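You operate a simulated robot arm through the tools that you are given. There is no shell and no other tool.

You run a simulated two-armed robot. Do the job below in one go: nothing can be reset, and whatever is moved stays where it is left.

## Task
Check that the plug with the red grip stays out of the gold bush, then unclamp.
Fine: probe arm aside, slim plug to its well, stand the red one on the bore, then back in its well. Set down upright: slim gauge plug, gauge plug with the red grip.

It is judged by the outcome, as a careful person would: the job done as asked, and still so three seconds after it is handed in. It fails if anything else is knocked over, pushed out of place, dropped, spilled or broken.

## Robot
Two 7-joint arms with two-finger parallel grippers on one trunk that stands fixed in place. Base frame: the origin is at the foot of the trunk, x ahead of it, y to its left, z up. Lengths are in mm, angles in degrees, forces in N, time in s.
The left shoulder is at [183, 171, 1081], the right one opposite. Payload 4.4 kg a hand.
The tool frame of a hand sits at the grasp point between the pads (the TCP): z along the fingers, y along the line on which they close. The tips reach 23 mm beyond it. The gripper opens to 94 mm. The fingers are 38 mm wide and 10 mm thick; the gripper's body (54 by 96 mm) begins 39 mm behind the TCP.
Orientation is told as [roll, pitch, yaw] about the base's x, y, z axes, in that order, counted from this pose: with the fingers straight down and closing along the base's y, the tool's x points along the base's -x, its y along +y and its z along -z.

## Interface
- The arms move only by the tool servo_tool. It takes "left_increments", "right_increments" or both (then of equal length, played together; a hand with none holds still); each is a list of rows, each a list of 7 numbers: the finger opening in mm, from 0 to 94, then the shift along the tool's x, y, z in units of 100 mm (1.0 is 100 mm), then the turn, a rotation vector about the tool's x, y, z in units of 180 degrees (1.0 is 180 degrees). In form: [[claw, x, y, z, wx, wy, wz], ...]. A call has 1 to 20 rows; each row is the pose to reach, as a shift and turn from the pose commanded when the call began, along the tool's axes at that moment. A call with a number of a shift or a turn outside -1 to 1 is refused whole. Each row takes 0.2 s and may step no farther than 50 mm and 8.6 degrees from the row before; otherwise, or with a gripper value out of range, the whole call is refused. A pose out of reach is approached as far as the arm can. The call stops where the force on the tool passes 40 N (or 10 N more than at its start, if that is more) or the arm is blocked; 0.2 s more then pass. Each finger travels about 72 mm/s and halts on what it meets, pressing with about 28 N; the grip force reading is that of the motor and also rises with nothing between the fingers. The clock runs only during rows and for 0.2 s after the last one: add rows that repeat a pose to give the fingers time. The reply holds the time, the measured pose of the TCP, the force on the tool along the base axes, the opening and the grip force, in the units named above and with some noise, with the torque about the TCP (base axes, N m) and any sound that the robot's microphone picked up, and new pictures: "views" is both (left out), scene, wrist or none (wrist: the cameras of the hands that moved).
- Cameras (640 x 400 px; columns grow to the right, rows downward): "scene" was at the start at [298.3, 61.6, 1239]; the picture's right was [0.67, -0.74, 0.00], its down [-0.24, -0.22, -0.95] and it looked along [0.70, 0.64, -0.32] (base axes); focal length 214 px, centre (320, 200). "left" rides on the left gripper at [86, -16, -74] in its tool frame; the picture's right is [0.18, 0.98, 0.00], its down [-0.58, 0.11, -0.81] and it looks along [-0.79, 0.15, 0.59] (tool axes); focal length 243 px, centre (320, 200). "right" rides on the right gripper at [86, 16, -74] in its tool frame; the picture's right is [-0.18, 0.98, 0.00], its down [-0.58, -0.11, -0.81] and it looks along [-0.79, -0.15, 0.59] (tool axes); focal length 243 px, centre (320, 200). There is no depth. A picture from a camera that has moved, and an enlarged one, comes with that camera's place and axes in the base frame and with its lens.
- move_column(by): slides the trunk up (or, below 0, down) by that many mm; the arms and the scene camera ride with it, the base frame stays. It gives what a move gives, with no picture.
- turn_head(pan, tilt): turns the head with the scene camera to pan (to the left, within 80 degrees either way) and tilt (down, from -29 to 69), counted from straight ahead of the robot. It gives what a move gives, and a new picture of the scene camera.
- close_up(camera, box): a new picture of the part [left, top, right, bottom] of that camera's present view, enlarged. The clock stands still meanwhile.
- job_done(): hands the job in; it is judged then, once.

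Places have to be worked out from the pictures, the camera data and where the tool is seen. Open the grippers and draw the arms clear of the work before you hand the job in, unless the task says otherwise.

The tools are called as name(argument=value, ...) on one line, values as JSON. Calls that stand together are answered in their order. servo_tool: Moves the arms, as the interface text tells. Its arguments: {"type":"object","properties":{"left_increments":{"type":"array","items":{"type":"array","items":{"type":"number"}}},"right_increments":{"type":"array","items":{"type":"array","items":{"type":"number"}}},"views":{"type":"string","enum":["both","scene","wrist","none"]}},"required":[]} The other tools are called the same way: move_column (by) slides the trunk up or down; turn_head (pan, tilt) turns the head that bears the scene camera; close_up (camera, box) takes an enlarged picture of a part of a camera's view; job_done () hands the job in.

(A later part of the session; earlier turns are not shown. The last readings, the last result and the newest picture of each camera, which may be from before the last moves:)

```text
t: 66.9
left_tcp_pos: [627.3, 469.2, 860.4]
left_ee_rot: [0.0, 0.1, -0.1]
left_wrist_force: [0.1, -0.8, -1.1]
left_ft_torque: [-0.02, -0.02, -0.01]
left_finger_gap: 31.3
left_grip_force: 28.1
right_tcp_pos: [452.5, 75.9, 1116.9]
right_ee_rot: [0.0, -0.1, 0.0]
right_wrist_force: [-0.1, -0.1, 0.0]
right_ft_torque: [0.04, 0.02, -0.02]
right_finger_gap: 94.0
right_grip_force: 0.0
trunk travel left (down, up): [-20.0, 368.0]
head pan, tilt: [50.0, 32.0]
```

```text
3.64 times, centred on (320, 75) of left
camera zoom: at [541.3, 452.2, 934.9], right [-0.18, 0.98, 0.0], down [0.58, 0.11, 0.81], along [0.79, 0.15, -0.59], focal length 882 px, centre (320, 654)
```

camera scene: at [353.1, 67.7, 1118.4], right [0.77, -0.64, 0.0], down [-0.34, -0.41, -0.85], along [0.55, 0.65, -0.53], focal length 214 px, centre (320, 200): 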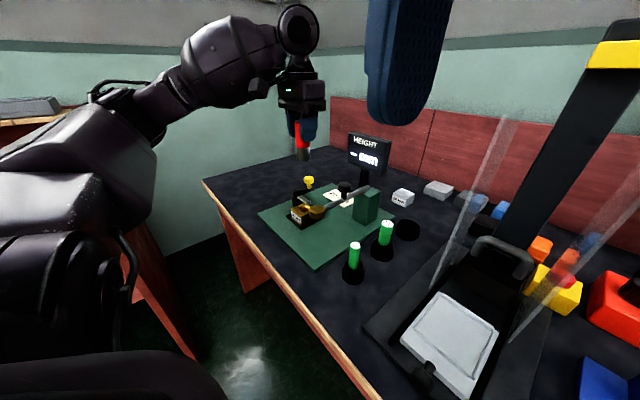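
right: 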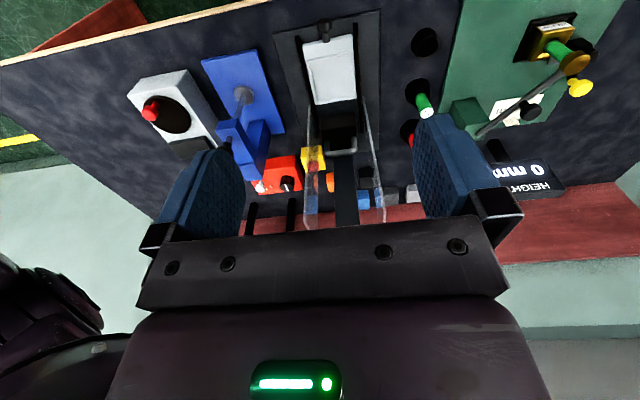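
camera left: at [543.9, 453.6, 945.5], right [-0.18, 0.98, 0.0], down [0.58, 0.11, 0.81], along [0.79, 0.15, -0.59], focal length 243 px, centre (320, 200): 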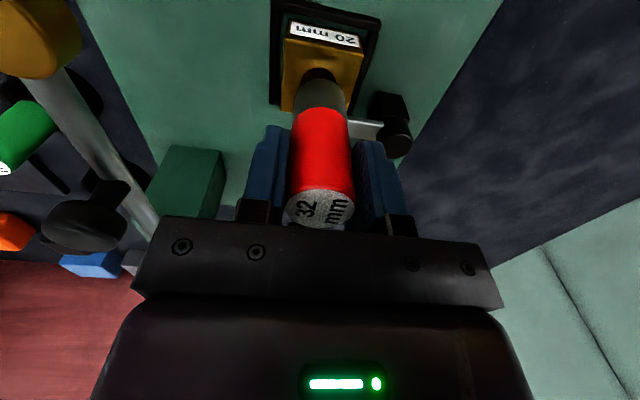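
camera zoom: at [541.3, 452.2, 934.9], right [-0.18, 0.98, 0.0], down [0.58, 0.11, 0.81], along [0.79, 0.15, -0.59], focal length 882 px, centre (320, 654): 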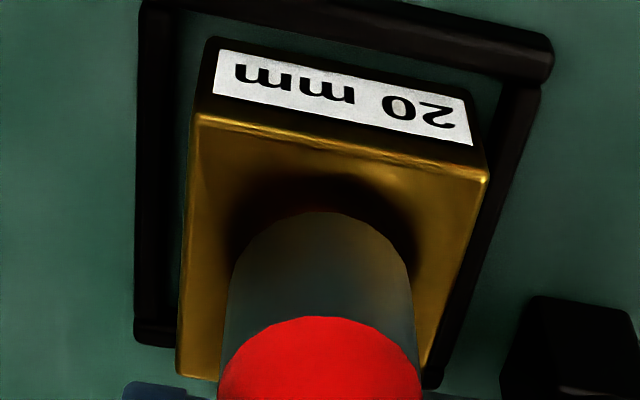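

The plug now sits slightly toward −x over the bore and clears the blade. I lower in fine steps until it touches the bush top.

servo_tool(left_increments=[[20, 0, 0, 0.015, 0, 0, 0], [20, 0, 0, 0.03, 0, 0, 0], [20, 0, 0, 0.045, 0, 0, 0], [20, 0, 0, 0.055, 0, 0, 0], [20, 0, 0, 0.055, 0, 0, 0]], views="none")

close_up(camera="scene", box=[297, 190, 325, 220])

```text
t: 68.1
left_tcp_pos: [627.8, 470.2, 855.3]
left_ee_rot: [0.0, 0.1, -0.1]
left_wrist_force: [-0.2, 0.2, 1.0]
left_ft_torque: [0.01, 0.02, 0.01]
left_finger_gap: 31.2
left_grip_force: 27.3
right_tcp_pos: [452.5, 76.3, 1116.2]
right_ee_rot: [-0.1, -0.1, -0.1]
right_wrist_force: [0.0, 0.1, -0.2]
right_ft_torque: [0.01, 0.0, 0.01]
right_finger_gap: 93.8
right_grip_force: 0.1
trunk travel left (down, up): [-20.0, 368.0]
head pan, tilt: [50.0, 32.0]
```

```text
13.33 times, centred on (311, 205) of scene
camera zoom: at [353.1, 67.5, 1118.5], right [0.77, -0.64, 0.0], down [-0.34, -0.41, -0.85], along [0.55, 0.65, -0.53], focal length 2860 px, centre (440, 133)
```

zoom: 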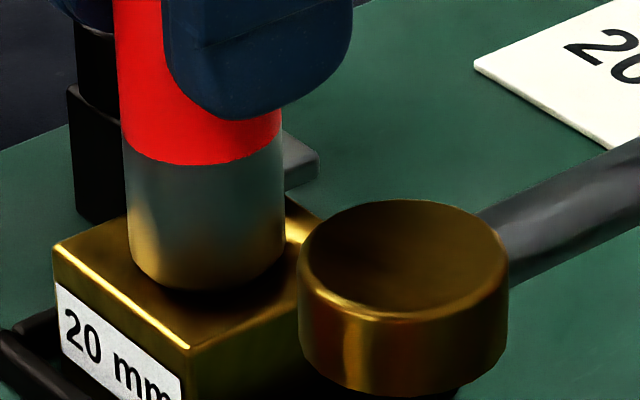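

The plug is at the bush's surface with the force just starting to change. I go 1.5 mm further.

servo_tool(left_increments=[[20, 0, 0, 0.008, 0, 0, 0], [20, 0, 0, 0.015, 0, 0, 0], [20, 0, 0, 0.015, 0, 0, 0]], views="none")

close_up(camera="scene", box=[297, 190, 325, 220])

```text
t: 68.9
left_tcp_pos: [628.3, 469.2, 855.7]
left_ee_rot: [0.0, -0.1, -0.1]
left_wrist_force: [-0.2, 3.4, 13.0]
left_ft_torque: [0.23, 0.21, -0.1]
left_finger_gap: 31.5
left_grip_force: 28.2
right_tcp_pos: [452.8, 76.1, 1116.8]
right_ee_rot: [0.1, -0.1, -0.1]
right_wrist_force: [-0.1, -0.7, 0.3]
right_ft_torque: [0.0, -0.04, 0.0]
right_finger_gap: 93.9
right_grip_force: 0.0
trunk travel left (down, up): [-20.0, 368.0]
head pan, tilt: [50.0, 32.0]
```

```text
13.33 times, centred on (311, 205) of scene
camera zoom: at [352.3, 67.3, 1118.9], right [0.77, -0.64, 0.0], down [-0.34, -0.41, -0.85], along [0.55, 0.65, -0.53], focal length 2860 px, centre (440, 133)
```

zoom: 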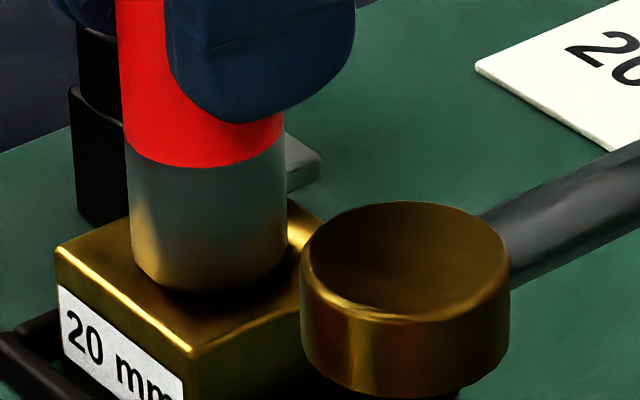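

The red plug has met the bush top with 13 N and does not enter. I unload it by about a millimetre before letting it stand on its own.

servo_tool(left_increments=[[20, 0, 0, -0.006, 0, 0, 0], [20, 0, 0, -0.012, 0, 0, 0], [20, 0, 0, -0.012, 0, 0, 0]], views="none")

```text
t: 69.7
left_tcp_pos: [628.5, 469.0, 856.2]
left_ee_rot: [0.1, -0.1, -0.1]
left_wrist_force: [2.7, 2.0, 8.7]
left_ft_torque: [0.15, -0.08, -0.04]
left_finger_gap: 31.5
left_grip_force: 27.8
right_tcp_pos: [452.8, 75.2, 1115.8]
right_ee_rot: [-0.1, 0.0, -0.1]
right_wrist_force: [-0.5, 0.4, -0.3]
right_ft_torque: [0.01, -0.06, 0.0]
right_finger_gap: 94.1
right_grip_force: 0.1
trunk travel left (down, up): [-20.0, 368.0]
head pan, tilt: [50.0, 32.0]
```

Still 9 N; I ease up another 0.7 mm.

servo_tool(left_increments=[[20, 0, 0, -0.004, 0, 0, 0], [20, 0, 0, -0.007, 0, 0, 0], [20, 0, 0, -0.007, 0, 0, 0]], views="none")

```text
t: 70.5
left_tcp_pos: [627.5, 469.2, 855.3]
left_ee_rot: [0.0, 0.1, -0.1]
left_wrist_force: [0.4, -0.4, 2.5]
left_ft_torque: [-0.03, 0.03, 0.01]
left_finger_gap: 31.3
left_grip_force: 27.9
right_tcp_pos: [452.2, 76.4, 1116.7]
right_ee_rot: [0.0, 0.0, -0.1]
right_wrist_force: [1.1, 0.0, 0.6]
right_ft_torque: [0.01, -0.01, -0.01]
right_finger_gap: 93.9
right_grip_force: 0.0
trunk travel left (down, up): [-20.0, 368.0]
head pan, tilt: [50.0, 32.0]
```

The plug rests with 2.5 N and no torque. I open the fingers slowly a little way to let it stand on the bore.

servo_tool(left_increments=[[29, 0, 0, 0, 0, 0, 0], [31, 0, 0, 0, 0, 0, 0], [33, 0, 0, 0, 0, 0, 0], [36, 0, 0, 0, 0, 0, 0], [40, 0, 0, 0, 0, 0, 0], [44, 0, 0, 0, 0, 0, 0], [44, 0, 0, 0, 0, 0, 0]], views="wrist")

close_up(camera="scene", box=[285, 150, 375, 225])

close_up(camera="left", box=[220, 20, 420, 230])

```text
t: 72.1
left_tcp_pos: [628.6, 469.9, 855.8]
left_ee_rot: [0.0, 0.2, -0.1]
left_wrist_force: [0.5, -0.7, -0.4]
left_ft_torque: [0.01, 0.0, -0.03]
left_finger_gap: 44.2
left_grip_force: 0.0
right_tcp_pos: [452.7, 76.5, 1116.6]
right_ee_rot: [0.0, -0.1, -0.1]
right_wrist_force: [0.1, -0.3, 0.5]
right_ft_torque: [0.01, 0.0, 0.01]
right_finger_gap: 94.1
right_grip_force: 0.1
trunk travel left (down, up): [-20.0, 368.0]
head pan, tilt: [50.0, 32.0]
camera left: at [541.4, 451.8, 930.1], right [-0.18, 0.98, 0.0], down [0.58, 0.11, 0.81], along [0.79, 0.15, -0.59], focal length 243 px, centre (320, 200)
```

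left: 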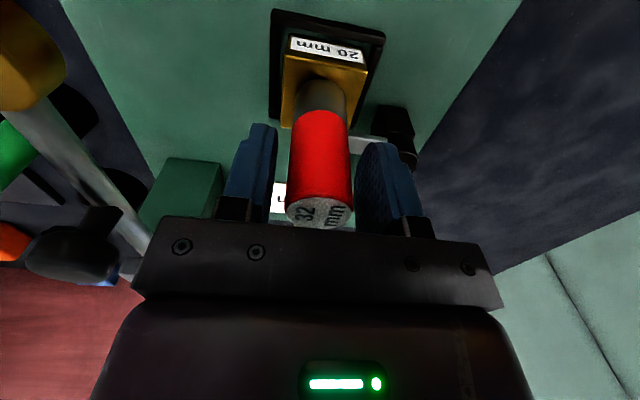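

```text
5.33 times, centred on (330, 188) of scene
camera zoom: at [353.2, 67.6, 1118.4], right [0.77, -0.64, 0.0], down [-0.34, -0.41, -0.85], along [0.55, 0.65, -0.53], focal length 1144 px, centre (267, 267)
```

zoom: 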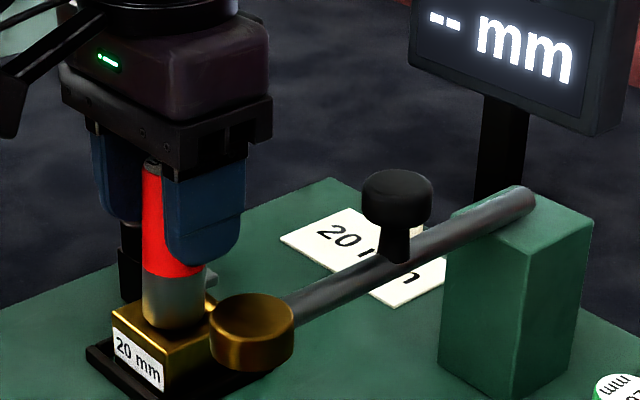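

```text
1.90 times, centred on (320, 125) of left
camera zoom: at [541.4, 451.8, 930.1], right [-0.18, 0.98, 0.0], down [0.58, 0.11, 0.81], along [0.79, 0.15, -0.59], focal length 462 px, centre (320, 343)
```

zoom: 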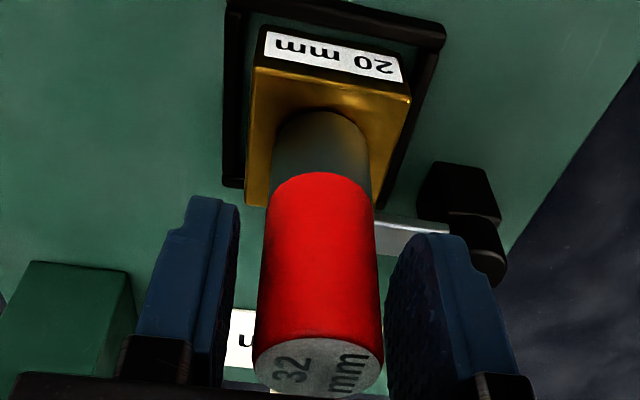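

The red plug stands upright on the bore by itself and stays out. I wait a second to be sure it is steady, then close on it again.

servo_tool(left_increments=[[44, 0, 0, 0, 0, 0, 0], [44, 0, 0, 0, 0, 0, 0], [44, 0, 0, 0, 0, 0, 0], [44, 0, 0, 0, 0, 0, 0], [44, 0, 0, 0, 0, 0, 0]], views="none")

close_up(camera="scene", box=[297, 180, 335, 220])

```text
t: 73.3
left_tcp_pos: [627.3, 468.3, 855.6]
left_ee_rot: [0.1, 0.1, -0.1]
left_wrist_force: [0.4, 0.1, 0.5]
left_ft_torque: [-0.02, 0.02, -0.02]
left_finger_gap: 44.1
left_grip_force: 0.1
right_tcp_pos: [453.6, 76.5, 1116.7]
right_ee_rot: [0.0, 0.0, 0.0]
right_wrist_force: [0.2, 0.6, 0.1]
right_ft_torque: [-0.01, 0.0, -0.01]
right_finger_gap: 94.0
right_grip_force: 0.0
trunk travel left (down, up): [-20.0, 368.0]
head pan, tilt: [50.0, 32.0]
```

```text
10.00 times, centred on (316, 200) of scene
camera zoom: at [353.2, 67.6, 1118.4], right [0.77, -0.64, 0.0], down [-0.34, -0.41, -0.85], along [0.55, 0.65, -0.53], focal length 2145 px, centre (360, 200)
```

zoom: 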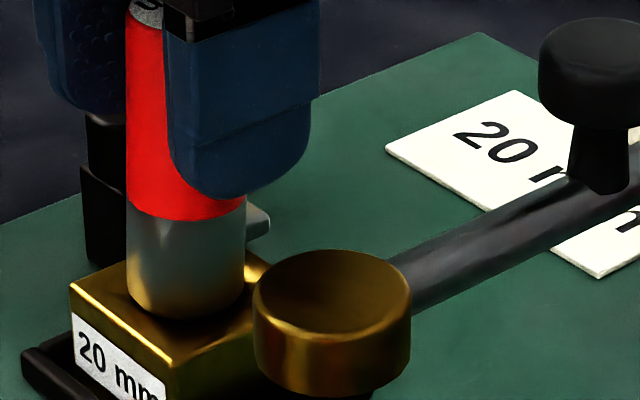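

It stands steady and flat on the bush. I grip it again.

servo_tool(left_increments=[[38, 0, 0, 0, 0, 0, 0], [33, 0, 0, 0, 0, 0, 0], [28, 0, 0, 0, 0, 0, 0], [20, 0, 0, 0, 0, 0, 0], [20, 0, 0, 0, 0, 0, 0]], views="none")

servo_tool(left_increments=[[20, 0, 0, -0.05, 0, 0, 0], [20, 0, 0, -0.12, 0, 0, 0], [20, 0, 0, -0.22, 0, 0, 0], [20, 0, 0, -0.36, 0, 0, 0], [20, 0, 0, -0.52, 0, 0, 0], [20, 0, 0, -0.7, 0, 0, 0], [20, 0, 0, -0.86, 0, 0, 0], [20, 0, 0, -1.0, 0, 0, 0], [20, 0, 0, -1.0, 0, 0, 0]], views="both")

```text
t: 74.5
left_tcp_pos: [627.5, 469.4, 855.6]
left_ee_rot: [-0.1, 0.1, 0.0]
left_wrist_force: [0.3, 1.5, 1.2]
left_ft_torque: [0.15, 0.03, 0.01]
left_finger_gap: 31.4
left_grip_force: 28.7
right_tcp_pos: [452.6, 76.7, 1116.7]
right_ee_rot: [-0.1, 0.1, 0.0]
right_wrist_force: [0.3, 0.8, 0.4]
right_ft_torque: [0.02, -0.01, 0.0]
right_finger_gap: 93.9
right_grip_force: 0.0
trunk travel left (down, up): [-20.0, 368.0]
head pan, tilt: [50.0, 32.0]
```

```text
t: 76.5
left_tcp_pos: [628.7, 469.1, 956.0]
left_ee_rot: [-0.1, 0.1, 0.1]
left_wrist_force: [-0.3, -0.4, -1.3]
left_ft_torque: [0.03, 0.02, -0.01]
left_finger_gap: 31.3
left_grip_force: 27.8
right_tcp_pos: [453.1, 75.8, 1115.4]
right_ee_rot: [0.0, 0.0, -0.1]
right_wrist_force: [0.1, 0.0, -0.6]
right_ft_torque: [-0.02, -0.02, 0.02]
right_finger_gap: 94.1
right_grip_force: 0.0
trunk travel left (down, up): [-20.0, 368.0]
head pan, tilt: [50.0, 32.0]
camera scene: at [353.4, 67.6, 1118.3], right [0.77, -0.64, 0.0], down [-0.34, -0.41, -0.85], along [0.55, 0.65, -0.53], focal length 214 px, centre (320, 200)
camera left: at [541.4, 451.6, 1030.1], right [-0.18, 0.98, 0.0], down [0.58, 0.11, 0.81], along [0.79, 0.15, -0.59], focal length 243 px, centre (320, 200)
```

scene: 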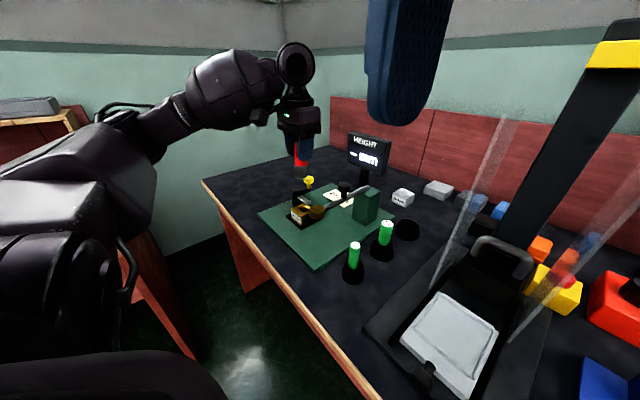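
left: 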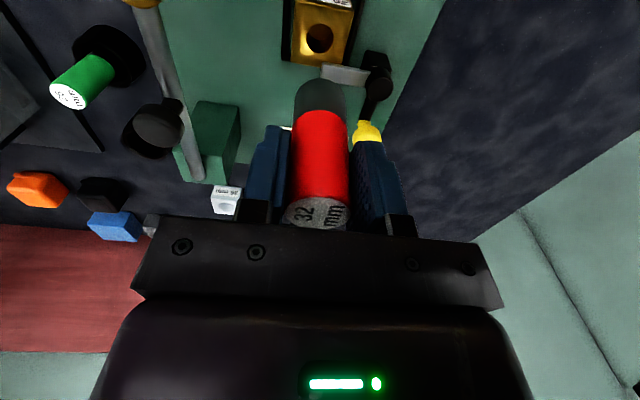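

The plug came off cleanly and the bush stayed put. I carry the red plug back along the same path at the safe height.

servo_tool(left_increments=[[20, 0, 0, -0.25, 0, 0, 0], [20, 0, -0.03, -0.47, 0, 0, 0], [20, -0.2, -0.27, -0.48, 0, 0, 0], [20, -0.4, -0.52, -0.48, 0, 0, 0], [20, -0.6, -0.77, -0.48, 0, 0, 0], [20, -0.8, -1.0, -0.48, 0, 0, 0], [20, -0.8, -1.0, -0.48, 0, 0, 0]], views="none")

servo_tool(left_increments=[[20, -0.25, -0.27, 0, 0, 0, 0], [20, -0.5, -0.54, 0, 0, 0, 0], [20, -0.75, -0.8, 0, 0, 0, 0], [20, -0.95, -1.0, 0, 0, 0, 0], [20, -1.0, -1.0, 0, 0, 0, 0], [20, -1.0, -1.0, 0, 0, 0, 0]], views="none")

servo_tool(left_increments=[[20, -0.025, -0.147, 0, 0, 0, 0], [20, -0.025, -0.147, 0.25, 0, 0, 0], [20, -0.025, -0.147, 0.5, 0, 0, 0], [20, -0.025, -0.147, 0.75, 0, 0, 0], [20, -0.025, -0.147, 0.9, 0, 0, 0], [20, -0.025, -0.147, 0.9, 0, 0, 0]], views="both")

```text
t: 78.1
left_tcp_pos: [707.2, 367.9, 1004.2]
left_ee_rot: [0.0, 0.1, -0.1]
left_wrist_force: [-0.6, 0.1, -1.1]
left_ft_torque: [0.03, 0.03, 0.04]
left_finger_gap: 31.5
left_grip_force: 27.8
right_tcp_pos: [453.9, 76.2, 1117.5]
right_ee_rot: [-0.1, 0.0, -0.1]
right_wrist_force: [-0.3, -0.8, 0.3]
right_ft_torque: [-0.01, -0.04, 0.0]
right_finger_gap: 93.7
right_grip_force: 0.1
trunk travel left (down, up): [-20.0, 368.0]
head pan, tilt: [50.0, 32.0]
```

```text
t: 79.5
left_tcp_pos: [808.6, 269.6, 1003.1]
left_ee_rot: [0.0, 0.1, -0.1]
left_wrist_force: [0.3, 0.6, -1.8]
left_ft_torque: [0.01, 0.02, 0.01]
left_finger_gap: 31.3
left_grip_force: 27.7
right_tcp_pos: [452.9, 76.4, 1115.9]
right_ee_rot: [0.0, 0.0, -0.1]
right_wrist_force: [0.7, -0.9, -0.4]
right_ft_torque: [-0.01, 0.03, -0.02]
right_finger_gap: 94.0
right_grip_force: 0.1
trunk travel left (down, up): [-20.0, 368.0]
head pan, tilt: [50.0, 32.0]
```

```text
t: 80.9
left_tcp_pos: [811.4, 255.4, 913.6]
left_ee_rot: [0.0, 0.2, -0.1]
left_wrist_force: [-0.3, 0.1, -1.0]
left_ft_torque: [-0.01, -0.01, 0.04]
left_finger_gap: 31.3
left_grip_force: 28.4
right_tcp_pos: [452.8, 76.2, 1116.4]
right_ee_rot: [0.0, 0.0, 0.0]
right_wrist_force: [0.2, 0.2, -0.6]
right_ft_torque: [0.0, -0.01, 0.0]
right_finger_gap: 94.0
right_grip_force: 0.1
trunk travel left (down, up): [-20.0, 368.0]
head pan, tilt: [50.0, 32.0]
camera scene: at [353.1, 67.6, 1118.5], right [0.77, -0.64, 0.0], down [-0.34, -0.41, -0.85], along [0.55, 0.65, -0.53], focal length 214 px, centre (320, 200)
camera left: at [723.8, 237.9, 987.6], right [-0.18, 0.98, 0.0], down [0.58, 0.11, 0.81], along [0.79, 0.15, -0.59], focal length 243 px, centre (320, 200)
```

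scene: 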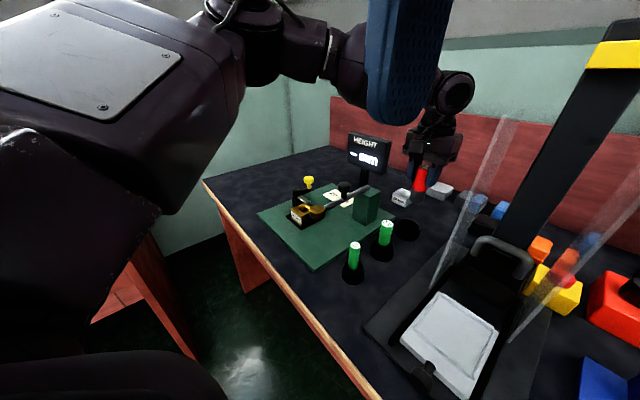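
left: 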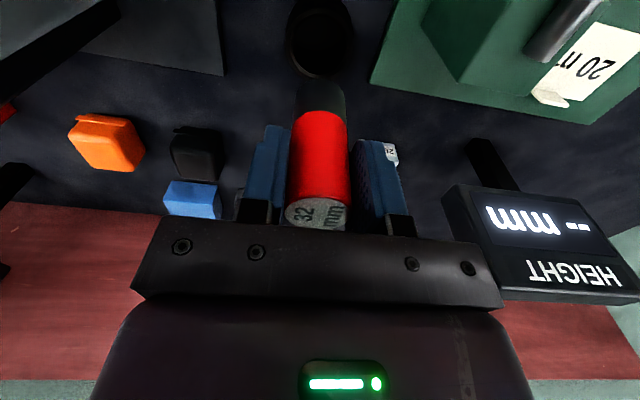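

Back above the red well at nearly the same pose as at pick-up. I check plug and well in close-ups before lowering.

close_up(camera="left", box=[200, 0, 440, 230])

close_up(camera="scene", box=[385, 150, 445, 250])

```text
1.74 times, centred on (320, 115) of left
camera zoom: at [723.8, 237.9, 987.6], right [-0.18, 0.98, 0.0], down [0.58, 0.11, 0.81], along [0.79, 0.15, -0.59], focal length 422 px, centre (320, 348)
```

zoom: 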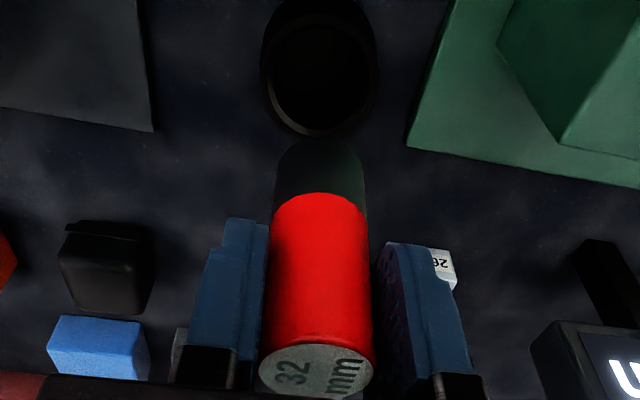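

```text
4.00 times, centred on (415, 200) of scene
camera zoom: at [353.1, 67.6, 1118.5], right [0.77, -0.64, 0.0], down [-0.34, -0.41, -0.85], along [0.55, 0.65, -0.53], focal length 858 px, centre (-60, 200)
```

zoom: 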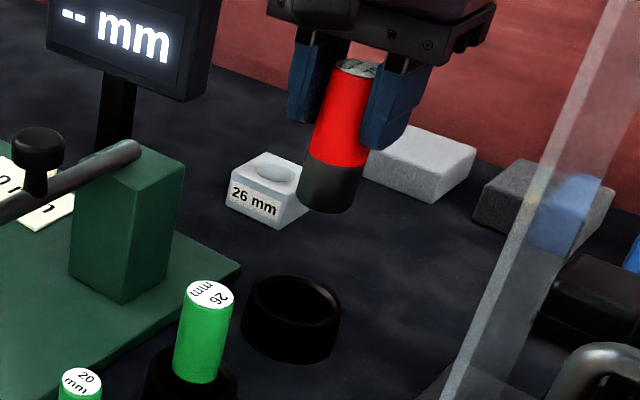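

The plug may be slightly tilted in the grip; I zoom in to measure that.

close_up(camera="scene", box=[400, 158, 430, 208])

close_up(camera="left", box=[270, 60, 370, 230])

```text
8.00 times, centred on (415, 183) of scene
camera zoom: at [353.1, 67.6, 1118.5], right [0.77, -0.64, 0.0], down [-0.34, -0.41, -0.85], along [0.55, 0.65, -0.53], focal length 1716 px, centre (-440, 336)
```

zoom: 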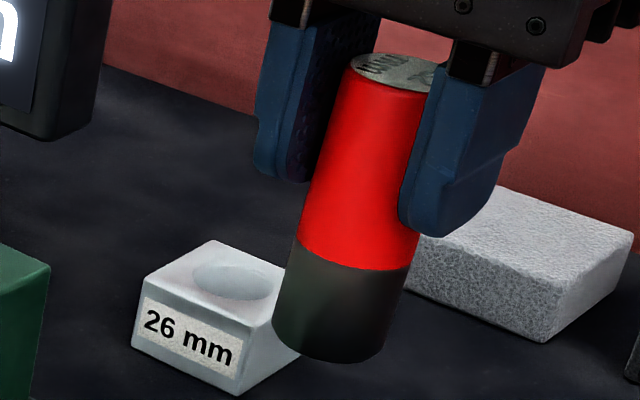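

```text
2.35 times, centred on (320, 145) of left
camera zoom: at [723.8, 237.9, 987.6], right [-0.18, 0.98, 0.0], down [0.58, 0.11, 0.81], along [0.79, 0.15, -0.59], focal length 571 px, centre (320, 329)
```

zoom: 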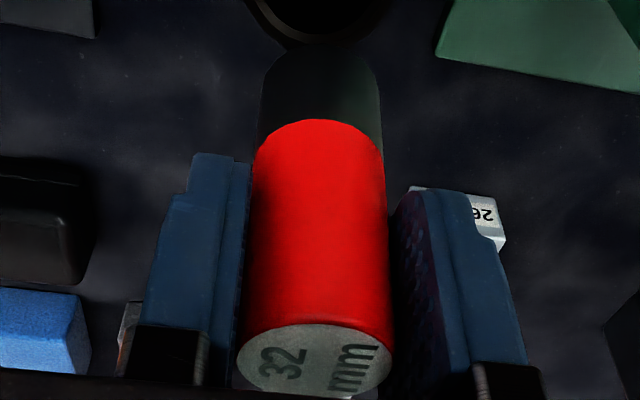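

The plug leans only about 2° in the pads, top toward +x; its lower end is at the same place as at pick-up. I lower it to just above the rim and check.

servo_tool(left_increments=[[20, 0, -0.004, 0.15, 0, 0, 0], [20, 0, -0.006, 0.3, 0, 0, 0], [20, 0, -0.006, 0.45, 0, 0, 0], [20, 0, -0.006, 0.6, 0, 0, 0], [20, 0, -0.006, 0.6, 0, 0, 0]], views="wrist")

close_up(camera="left", box=[250, 20, 390, 150])

close_up(camera="scene", box=[390, 180, 430, 245])

```text
t: 82.1
left_tcp_pos: [811.2, 255.0, 852.9]
left_ee_rot: [0.0, -0.1, -0.1]
left_wrist_force: [1.0, 0.0, -1.7]
left_ft_torque: [-0.02, -0.01, -0.06]
left_finger_gap: 31.7
left_grip_force: 28.1
right_tcp_pos: [451.2, 76.5, 1116.9]
right_ee_rot: [0.0, -0.1, -0.1]
right_wrist_force: [-0.8, -0.5, 0.2]
right_ft_torque: [0.02, -0.04, -0.01]
right_finger_gap: 93.9
right_grip_force: 0.0
trunk travel left (down, up): [-20.0, 368.0]
head pan, tilt: [50.0, 32.0]
camera left: at [724.2, 236.9, 927.3], right [-0.18, 0.98, 0.0], down [0.58, 0.11, 0.81], along [0.79, 0.15, -0.59], focal length 243 px, centre (320, 200)
```

left: 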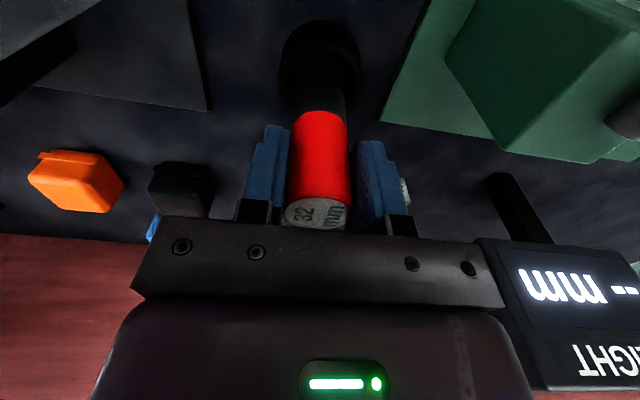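

```text
3.08 times, centred on (320, 85) of left
camera zoom: at [724.2, 236.9, 927.3], right [-0.18, 0.98, 0.0], down [0.58, 0.11, 0.81], along [0.79, 0.15, -0.59], focal length 746 px, centre (320, 554)
```

zoom: 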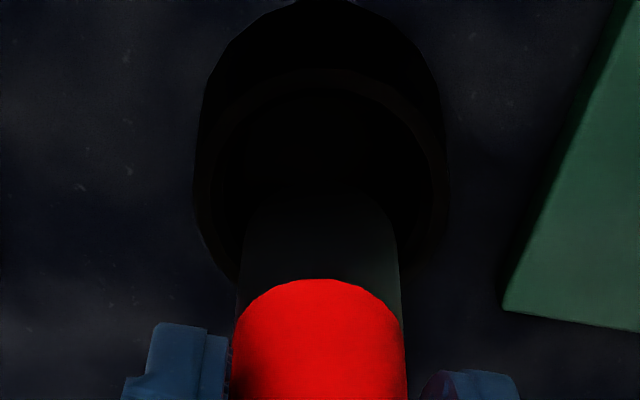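

```text
6.15 times, centred on (410, 212) of scene
camera zoom: at [353.1, 67.6, 1118.5], right [0.77, -0.64, 0.0], down [-0.34, -0.41, -0.85], along [0.55, 0.65, -0.53], focal length 1320 px, centre (-234, 123)
```

zoom: 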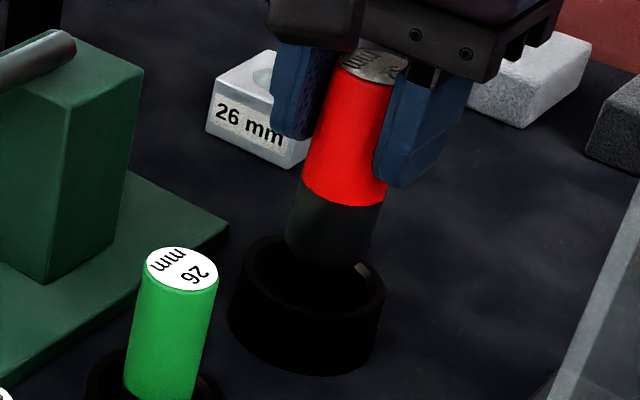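

The plug is lined up with the well. I lower it inside, stopping a little before the floor.

servo_tool(left_increments=[[20, 0, 0, 0.1, 0, 0, 0], [20, 0, 0, 0.2, 0, 0, 0], [20, 0, 0, 0.28, 0, 0, 0], [20, 0, 0, 0.33, 0, 0, 0], [20, 0, 0, 0.33, 0, 0, 0]], views="none")

close_up(camera="scene", box=[390, 180, 430, 245])

```text
t: 83.3
left_tcp_pos: [810.7, 254.6, 821.5]
left_ee_rot: [0.1, 0.1, -0.1]
left_wrist_force: [-0.5, -0.6, -1.8]
left_ft_torque: [0.01, 0.01, 0.05]
left_finger_gap: 31.2
left_grip_force: 28.2
right_tcp_pos: [452.5, 76.7, 1116.4]
right_ee_rot: [0.0, 0.0, -0.2]
right_wrist_force: [-0.6, -0.1, 0.1]
right_ft_torque: [0.01, 0.02, -0.04]
right_finger_gap: 94.0
right_grip_force: 0.0
trunk travel left (down, up): [-20.0, 368.0]
head pan, tilt: [50.0, 32.0]
```

```text
6.15 times, centred on (410, 212) of scene
camera zoom: at [353.2, 67.6, 1118.4], right [0.77, -0.64, 0.0], down [-0.34, -0.41, -0.85], along [0.55, 0.65, -0.53], focal length 1320 px, centre (-234, 123)
```

zoom: 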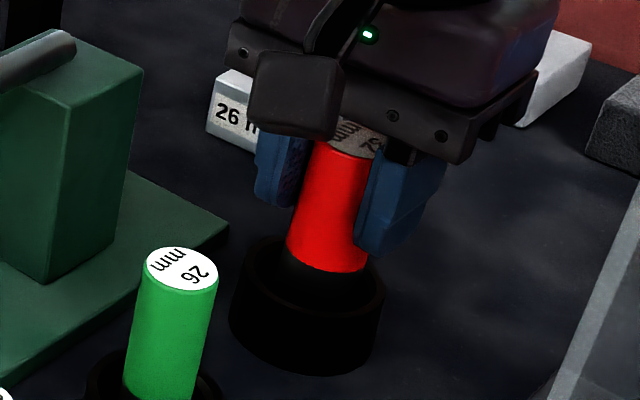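

No contact yet. I continue down in fine steps to the floor.

servo_tool(left_increments=[[20, 0, 0, 0.02, 0, 0, 0], [20, 0, 0, 0.04, 0, 0, 0], [20, 0, 0, 0.06, 0, 0, 0], [20, 0, 0, 0.075, 0, 0, 0], [20, 0, 0, 0.075, 0, 0, 0]], views="none")

```text
t: 84.5
left_tcp_pos: [810.6, 253.8, 815.0]
left_ee_rot: [0.0, -0.1, -0.1]
left_wrist_force: [-1.1, 2.0, 9.4]
left_ft_torque: [0.13, -0.06, 0.03]
left_finger_gap: 31.5
left_grip_force: 28.0
right_tcp_pos: [450.6, 75.8, 1117.3]
right_ee_rot: [0.0, -0.1, -0.1]
right_wrist_force: [0.6, -0.1, -0.2]
right_ft_torque: [0.01, 0.03, -0.02]
right_finger_gap: 94.3
right_grip_force: 0.1
trunk travel left (down, up): [-20.0, 368.0]
head pan, tilt: [50.0, 32.0]
```

Floor reached at z≈815 with 9 N. I ease up about 0.9 mm to unload, then check.

servo_tool(left_increments=[[20, 0, 0, -0.005, 0, 0, 0], [20, 0, 0, -0.009, 0, 0, 0], [20, 0, 0, -0.009, 0, 0, 0]], views="none")

```text
t: 85.3
left_tcp_pos: [811.1, 254.2, 815.5]
left_ee_rot: [-0.1, -0.1, -0.1]
left_wrist_force: [2.6, 1.8, 8.8]
left_ft_torque: [0.13, -0.31, 0.04]
left_finger_gap: 31.2
left_grip_force: 28.2
right_tcp_pos: [453.1, 77.3, 1117.4]
right_ee_rot: [0.0, 0.0, -0.1]
right_wrist_force: [-1.1, -0.6, -0.2]
right_ft_torque: [-0.01, 0.0, 0.02]
right_finger_gap: 94.0
right_grip_force: 0.1
trunk travel left (down, up): [-20.0, 368.0]
head pan, tilt: [50.0, 32.0]
```

Still about 9 N; I ease another 0.7 mm.

servo_tool(left_increments=[[20, 0, 0, -0.004, 0, 0, 0], [20, 0, 0, -0.007, 0, 0, 0], [20, 0, 0, -0.007, 0, 0, 0]], views="none")

```text
t: 86.1
left_tcp_pos: [810.0, 254.2, 815.2]
left_ee_rot: [0.0, -0.1, -0.1]
left_wrist_force: [1.2, 1.1, 6.1]
left_ft_torque: [0.07, -0.2, -0.01]
left_finger_gap: 31.3
left_grip_force: 27.8
right_tcp_pos: [452.8, 76.2, 1116.5]
right_ee_rot: [0.0, 0.0, -0.1]
right_wrist_force: [-0.2, -1.2, -0.6]
right_ft_torque: [0.01, -0.03, -0.03]
right_finger_gap: 93.8
right_grip_force: 0.1
trunk travel left (down, up): [-20.0, 368.0]
head pan, tilt: [50.0, 32.0]
```

servo_tool(left_increments=[[20, 0, 0, -0.003, 0, 0, 0], [20, 0, 0, -0.006, 0, 0, 0], [20, 0, 0, -0.006, 0, 0, 0]], views="none")

```text
t: 86.9
left_tcp_pos: [811.1, 253.6, 814.9]
left_ee_rot: [-0.1, 0.0, -0.1]
left_wrist_force: [1.5, -0.8, 1.2]
left_ft_torque: [-0.07, -0.09, 0.0]
left_finger_gap: 31.4
left_grip_force: 27.9
right_tcp_pos: [453.0, 76.4, 1116.9]
right_ee_rot: [0.1, 0.1, -0.1]
right_wrist_force: [1.1, -1.1, 0.1]
right_ft_torque: [0.03, -0.01, -0.03]
right_finger_gap: 94.0
right_grip_force: 0.1
trunk travel left (down, up): [-20.0, 368.0]
head pan, tilt: [50.0, 32.0]
```

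The load is down to about 1 N with hardly any torque. I open the fingers slowly and look.

servo_tool(left_increments=[[29, 0, 0, 0, 0, 0, 0], [31, 0, 0, 0, 0, 0, 0], [33, 0, 0, 0, 0, 0, 0], [36, 0, 0, 0, 0, 0, 0], [44, 0, 0, 0, 0, 0, 0], [54, 0, 0, 0, 0, 0, 0], [60, 0, 0, 0, 0, 0, 0], [60, 0, 0, 0, 0, 0, 0]], views="wrist")

close_up(camera="scene", box=[380, 180, 440, 245])

```text
t: 88.7
left_tcp_pos: [811.8, 254.6, 815.6]
left_ee_rot: [0.0, 0.1, -0.1]
left_wrist_force: [0.1, 0.5, -0.2]
left_ft_torque: [0.01, 0.0, 0.02]
left_finger_gap: 59.9
left_grip_force: 0.0
right_tcp_pos: [451.9, 74.7, 1116.5]
right_ee_rot: [0.0, 0.0, 0.0]
right_wrist_force: [-0.1, 0.3, 0.0]
right_ft_torque: [0.0, -0.02, 0.01]
right_finger_gap: 93.9
right_grip_force: 0.1
trunk travel left (down, up): [-20.0, 368.0]
head pan, tilt: [50.0, 32.0]
camera left: at [723.6, 236.7, 889.4], right [-0.18, 0.98, 0.0], down [0.58, 0.11, 0.81], along [0.79, 0.15, -0.59], focal length 243 px, centre (320, 200)
```

left: 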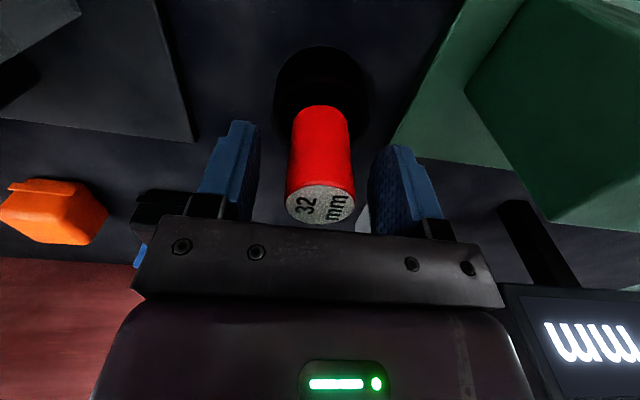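

```text
6.15 times, centred on (410, 212) of scene
camera zoom: at [353.2, 67.6, 1118.4], right [0.77, -0.64, 0.0], down [-0.34, -0.41, -0.85], along [0.55, 0.65, -0.53], focal length 1320 px, centre (-234, 123)
```

zoom: 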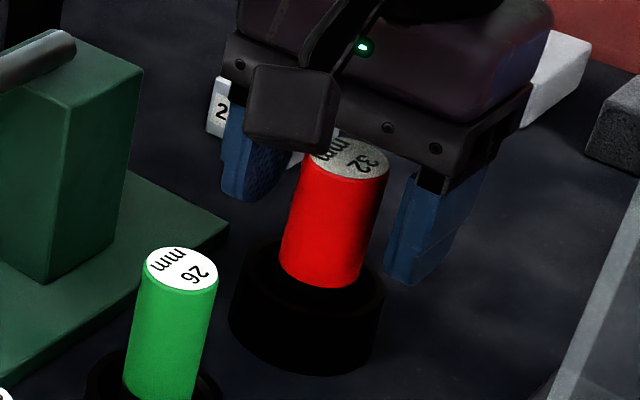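

The red plug is back in its well, upright, released. I rise straight up off it.

servo_tool(left_increments=[[60, 0, 0, -0.15, 0, 0, 0], [60, 0, 0, -0.3, 0, 0, 0], [60, 0, 0, -0.5, 0, 0, 0], [60, 0, 0, -0.75, 0, 0, 0], [60, 0, 0, -1.0, 0, 0, 0], [60, 0, 0, -1.0, 0, 0, 0]], views="none")

servo_tool(left_increments=[[60, 0, 0, -0.4, 0, 0, 0], [60, 0, 0, -0.75, 0, 0, 0], [50, 0.2, 0.25, -0.8, 0, 0, 0], [46, 0.4, 0.5, -0.8, 0, 0, 0], [46, 0.6, 0.75, -0.8, 0, 0, 0], [46, 0.7, 1.0, -0.8, 0, 0, 0], [46, 0.7, 1.0, -0.8, 0, 0, 0]], views="scene")

close_up(camera="scene", box=[330, 180, 440, 290])

```text
t: 90.1
left_tcp_pos: [810.3, 255.3, 914.0]
left_ee_rot: [0.0, 0.2, -0.1]
left_wrist_force: [-0.2, 0.7, -0.7]
left_ft_torque: [0.01, 0.03, 0.02]
left_finger_gap: 60.0
left_grip_force: 0.2
right_tcp_pos: [453.1, 76.5, 1117.1]
right_ee_rot: [0.0, 0.0, -0.1]
right_wrist_force: [-0.2, 0.6, 0.2]
right_ft_torque: [0.0, -0.02, 0.01]
right_finger_gap: 94.1
right_grip_force: 0.0
trunk travel left (down, up): [-20.0, 368.0]
head pan, tilt: [50.0, 32.0]
```

```text
t: 91.7
left_tcp_pos: [741.1, 354.4, 994.4]
left_ee_rot: [0.0, 0.1, -0.1]
left_wrist_force: [-0.3, -0.2, -0.3]
left_ft_torque: [0.01, -0.01, 0.02]
left_finger_gap: 45.6
left_grip_force: 0.1
right_tcp_pos: [452.5, 76.5, 1115.9]
right_ee_rot: [0.1, 0.0, -0.1]
right_wrist_force: [0.3, -0.1, -0.4]
right_ft_torque: [-0.03, -0.02, 0.01]
right_finger_gap: 93.8
right_grip_force: 0.1
trunk travel left (down, up): [-20.0, 368.0]
head pan, tilt: [50.0, 32.0]
camera scene: at [353.1, 67.7, 1118.4], right [0.77, -0.64, 0.0], down [-0.34, -0.41, -0.85], along [0.55, 0.65, -0.53], focal length 214 px, centre (320, 200)
```

scene: 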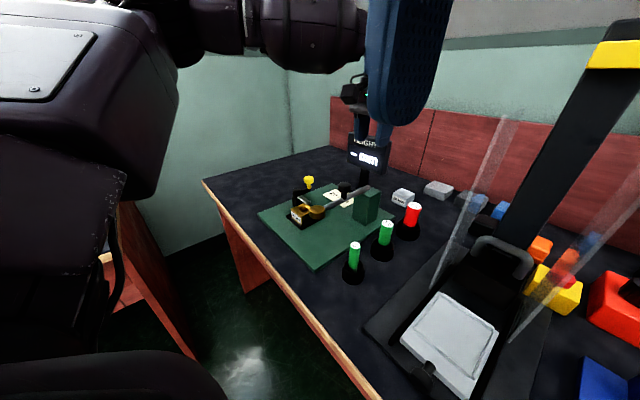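

```text
3.64 times, centred on (385, 235) of scene
camera zoom: at [353.1, 67.7, 1118.4], right [0.77, -0.64, 0.0], down [-0.34, -0.41, -0.85], along [0.55, 0.65, -0.53], focal length 780 px, centre (84, 73)
```

zoom: 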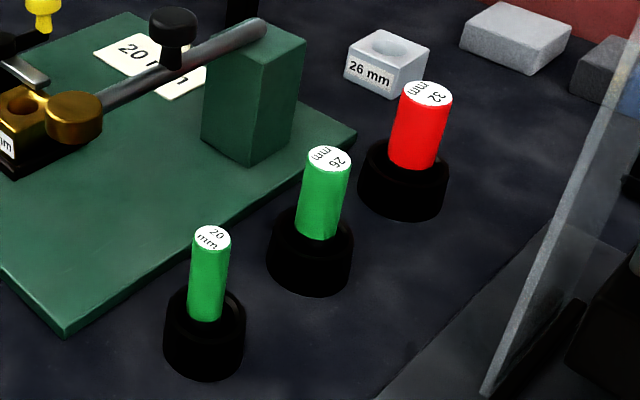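

All three plugs stand in their wells. I move over to the clamp for a good look at the yellow lever.

servo_tool(left_increments=[[46, 0.2, 0.35, 0, 0, 0, 0], [46, 0.4, 0.7, 0, 0, 0, 0], [46, 0.6, 1.0, 0, 0, 0, 0], [46, 0.6, 1.0, 0, 0, 0, 0]], views="none")

servo_tool(left_increments=[[46, 0.1, 0.3, 0, 0, 0, 0], [46, 0.2, 0.6, 0.2, 0, 0, 0], [46, 0.25, 0.65, 0.4, 0, 0, 0], [46, 0.25, 0.65, 0.4, 0, 0, 0]], views="wrist")

close_up(camera="left", box=[240, 0, 420, 150])

close_up(camera="scene", box=[285, 165, 335, 225])

```text
t: 92.7
left_tcp_pos: [679.8, 454.7, 996.0]
left_ee_rot: [0.0, 0.1, -0.1]
left_wrist_force: [-0.6, -0.5, -0.4]
left_ft_torque: [0.01, -0.02, -0.02]
left_finger_gap: 46.1
left_grip_force: 0.1
right_tcp_pos: [453.1, 76.1, 1115.6]
right_ee_rot: [0.1, 0.0, 0.0]
right_wrist_force: [-0.2, 0.2, 0.4]
right_ft_torque: [0.01, 0.04, 0.0]
right_finger_gap: 93.9
right_grip_force: 0.1
trunk travel left (down, up): [-20.0, 368.0]
head pan, tilt: [50.0, 32.0]
```

```text
t: 93.7
left_tcp_pos: [654.6, 519.4, 954.4]
left_ee_rot: [0.0, 0.1, -0.1]
left_wrist_force: [1.4, -0.3, 0.0]
left_ft_torque: [0.0, -0.01, -0.01]
left_finger_gap: 46.1
left_grip_force: 0.0
right_tcp_pos: [453.6, 75.7, 1115.8]
right_ee_rot: [0.0, -0.1, -0.1]
right_wrist_force: [-0.3, 0.0, 0.2]
right_ft_torque: [-0.02, 0.02, 0.02]
right_finger_gap: 94.0
right_grip_force: 0.1
trunk travel left (down, up): [-20.0, 368.0]
head pan, tilt: [50.0, 32.0]
camera left: at [568.0, 501.8, 1029.3], right [-0.18, 0.98, 0.0], down [0.58, 0.11, 0.81], along [0.79, 0.15, -0.59], focal length 243 px, centre (320, 200)
```

left: 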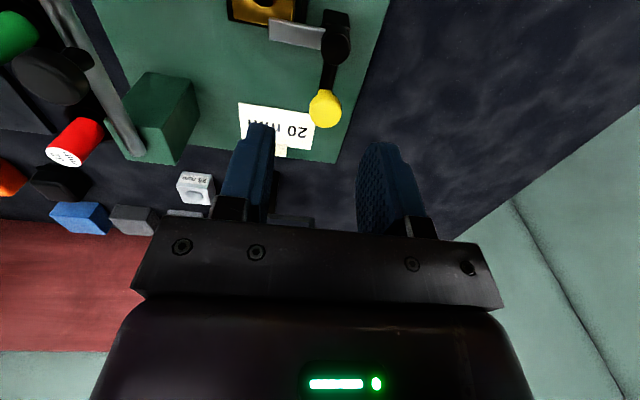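

```text
2.67 times, centred on (330, 75) of left
camera zoom: at [568.0, 501.8, 1029.3], right [-0.18, 0.98, 0.0], down [0.58, 0.11, 0.81], along [0.79, 0.15, -0.59], focal length 647 px, centre (293, 533)
```

zoom: 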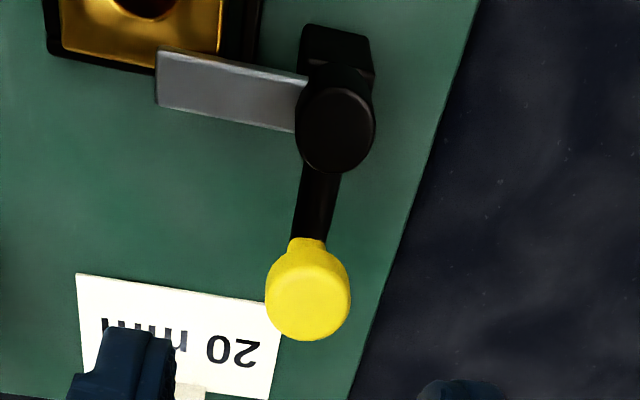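

```text
6.67 times, centred on (310, 195) of scene
camera zoom: at [353.0, 67.5, 1118.5], right [0.77, -0.64, 0.0], down [-0.34, -0.41, -0.85], along [0.55, 0.65, -0.53], focal length 1430 px, centre (387, 233)
```

zoom: 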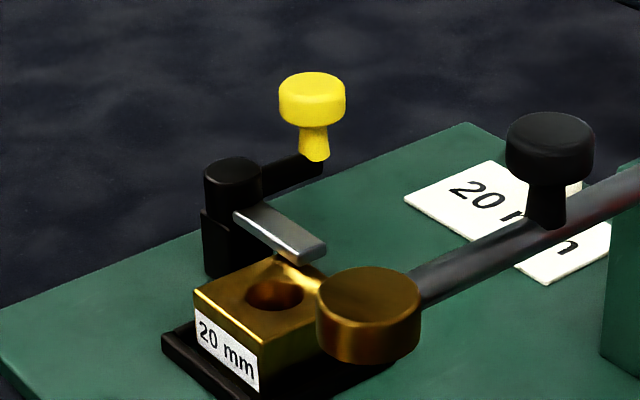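

The clamp is clear to see: a vertical hub at about (652, 530.5), the blade toward the bush and the lever to the yellow knob at (695.5, 530, top 835). I bring the open fingers over the knob and lower partway.

servo_tool(left_increments=[[46, -0.2, 0.06, 0, 0, 0, 0], [46, -0.415, 0.124, 0, 0, 0, 0], [46, -0.415, 0.124, 0.3, 0, 0, 0], [46, -0.415, 0.124, 0.6, 0, 0, 0], [46, -0.415, 0.124, 0.6, 0, 0, 0]], views="wrist")

close_up(camera="scene", box=[280, 140, 350, 225])

close_up(camera="left", box=[220, 20, 420, 220])

```text
t: 94.9
left_tcp_pos: [698.5, 531.0, 896.0]
left_ee_rot: [0.0, 0.0, -0.1]
left_wrist_force: [0.1, 0.1, -0.5]
left_ft_torque: [0.01, 0.0, 0.01]
left_finger_gap: 45.9
left_grip_force: 0.2
right_tcp_pos: [453.6, 75.5, 1116.9]
right_ee_rot: [0.0, 0.0, -0.1]
right_wrist_force: [-0.3, -0.6, -0.4]
right_ft_torque: [0.03, 0.0, 0.04]
right_finger_gap: 93.8
right_grip_force: 0.0
trunk travel left (down, up): [-20.0, 368.0]
head pan, tilt: [50.0, 32.0]
camera left: at [610.9, 513.9, 969.4], right [-0.18, 0.98, 0.0], down [0.58, 0.11, 0.81], along [0.79, 0.15, -0.59], focal length 243 px, centre (320, 200)
```

left: 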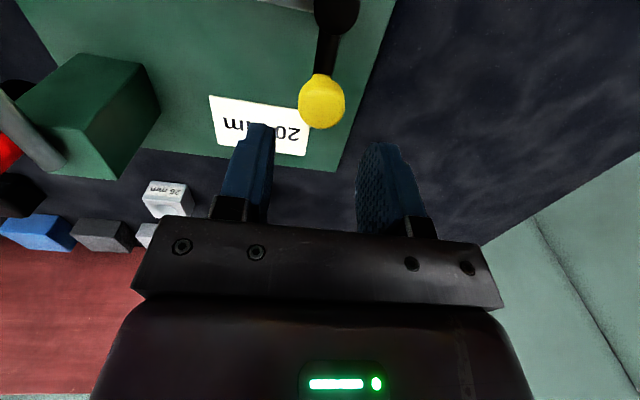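

```text
4.71 times, centred on (315, 182) of scene
camera zoom: at [353.1, 67.4, 1118.5], right [0.77, -0.64, 0.0], down [-0.34, -0.41, -0.85], along [0.55, 0.65, -0.53], focal length 1009 px, centre (344, 282)
```

zoom: 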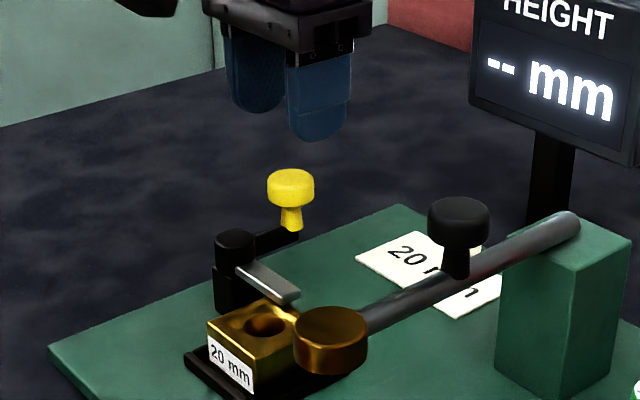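

```text
2.00 times, centred on (320, 120) of left
camera zoom: at [610.9, 513.9, 969.4], right [-0.18, 0.98, 0.0], down [0.58, 0.11, 0.81], along [0.79, 0.15, -0.59], focal length 485 px, centre (320, 360)
```

zoom: 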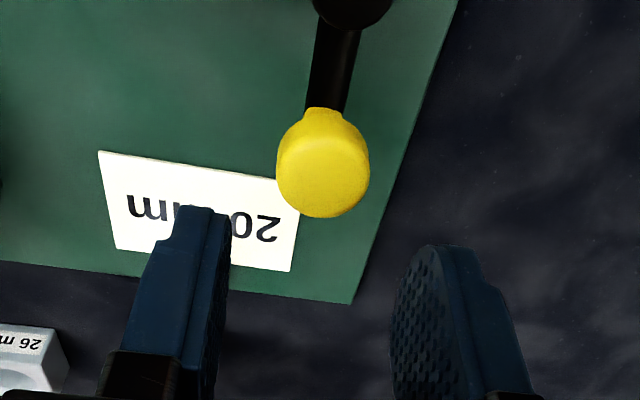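

The fork is centred on the knob. I lower it so the fingers straddle the knob.

servo_tool(left_increments=[[46, 0.01, 0, 0.15, 0, 0, 0], [46, 0.01, 0, 0.3, 0, 0, 0], [46, 0.01, 0, 0.45, 0, 0, 0], [46, 0.01, 0, 0.57, 0, 0, 0], [46, 0.01, 0, 0.57, 0, 0, 0]], views="wrist")

close_up(camera="scene", box=[280, 140, 350, 225])

close_up(camera="left", box=[220, 20, 420, 220])

```text
t: 96.1
left_tcp_pos: [697.2, 531.2, 838.8]
left_ee_rot: [0.0, 0.2, -0.1]
left_wrist_force: [0.7, -0.4, -0.7]
left_ft_torque: [-0.02, 0.01, 0.02]
left_finger_gap: 46.2
left_grip_force: 0.0
right_tcp_pos: [452.8, 75.6, 1115.5]
right_ee_rot: [0.0, 0.0, -0.1]
right_wrist_force: [-1.0, -0.5, -0.3]
right_ft_torque: [0.0, 0.0, 0.01]
right_finger_gap: 93.7
right_grip_force: 0.0
trunk travel left (down, up): [-20.0, 368.0]
head pan, tilt: [50.0, 32.0]
camera left: at [609.8, 514.1, 912.5], right [-0.18, 0.98, 0.0], down [0.58, 0.11, 0.81], along [0.79, 0.15, -0.59], focal length 243 px, centre (320, 200)
```

left: 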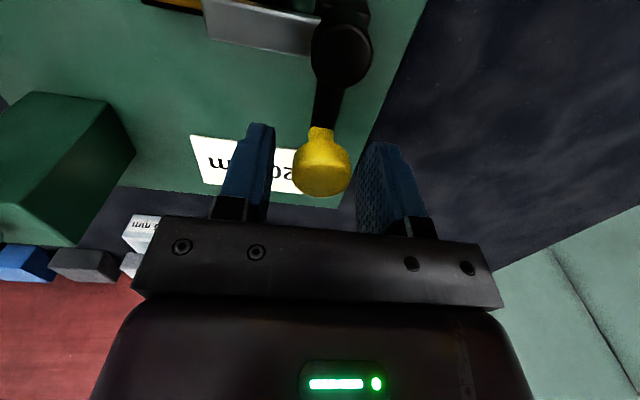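

```text
4.71 times, centred on (315, 182) of scene
camera zoom: at [353.1, 67.5, 1118.5], right [0.77, -0.64, 0.0], down [-0.34, -0.41, -0.85], along [0.55, 0.65, -0.53], focal length 1009 px, centre (344, 282)
```

zoom: 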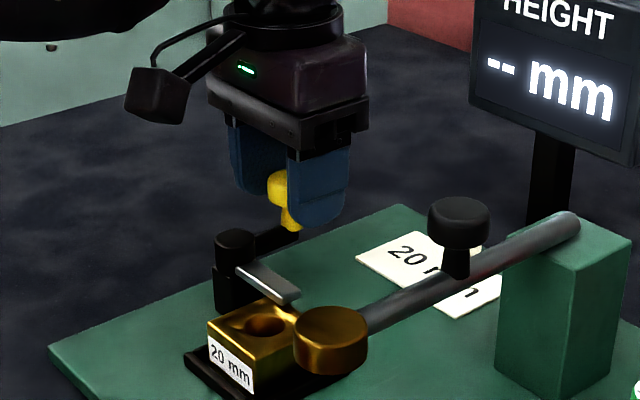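

```text
2.00 times, centred on (320, 120) of left
camera zoom: at [609.8, 514.1, 912.5], right [-0.18, 0.98, 0.0], down [0.58, 0.11, 0.81], along [0.79, 0.15, -0.59], focal length 485 px, centre (320, 360)
```

zoom: 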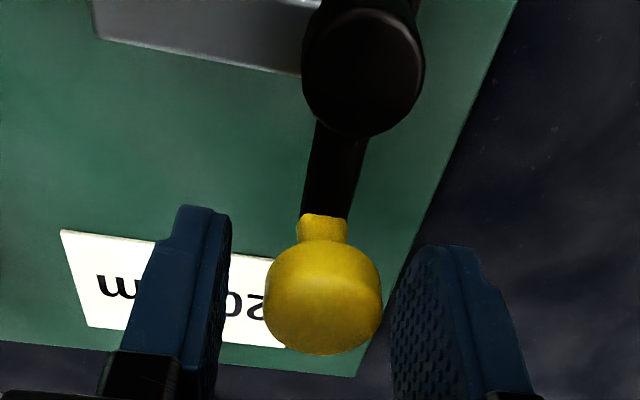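

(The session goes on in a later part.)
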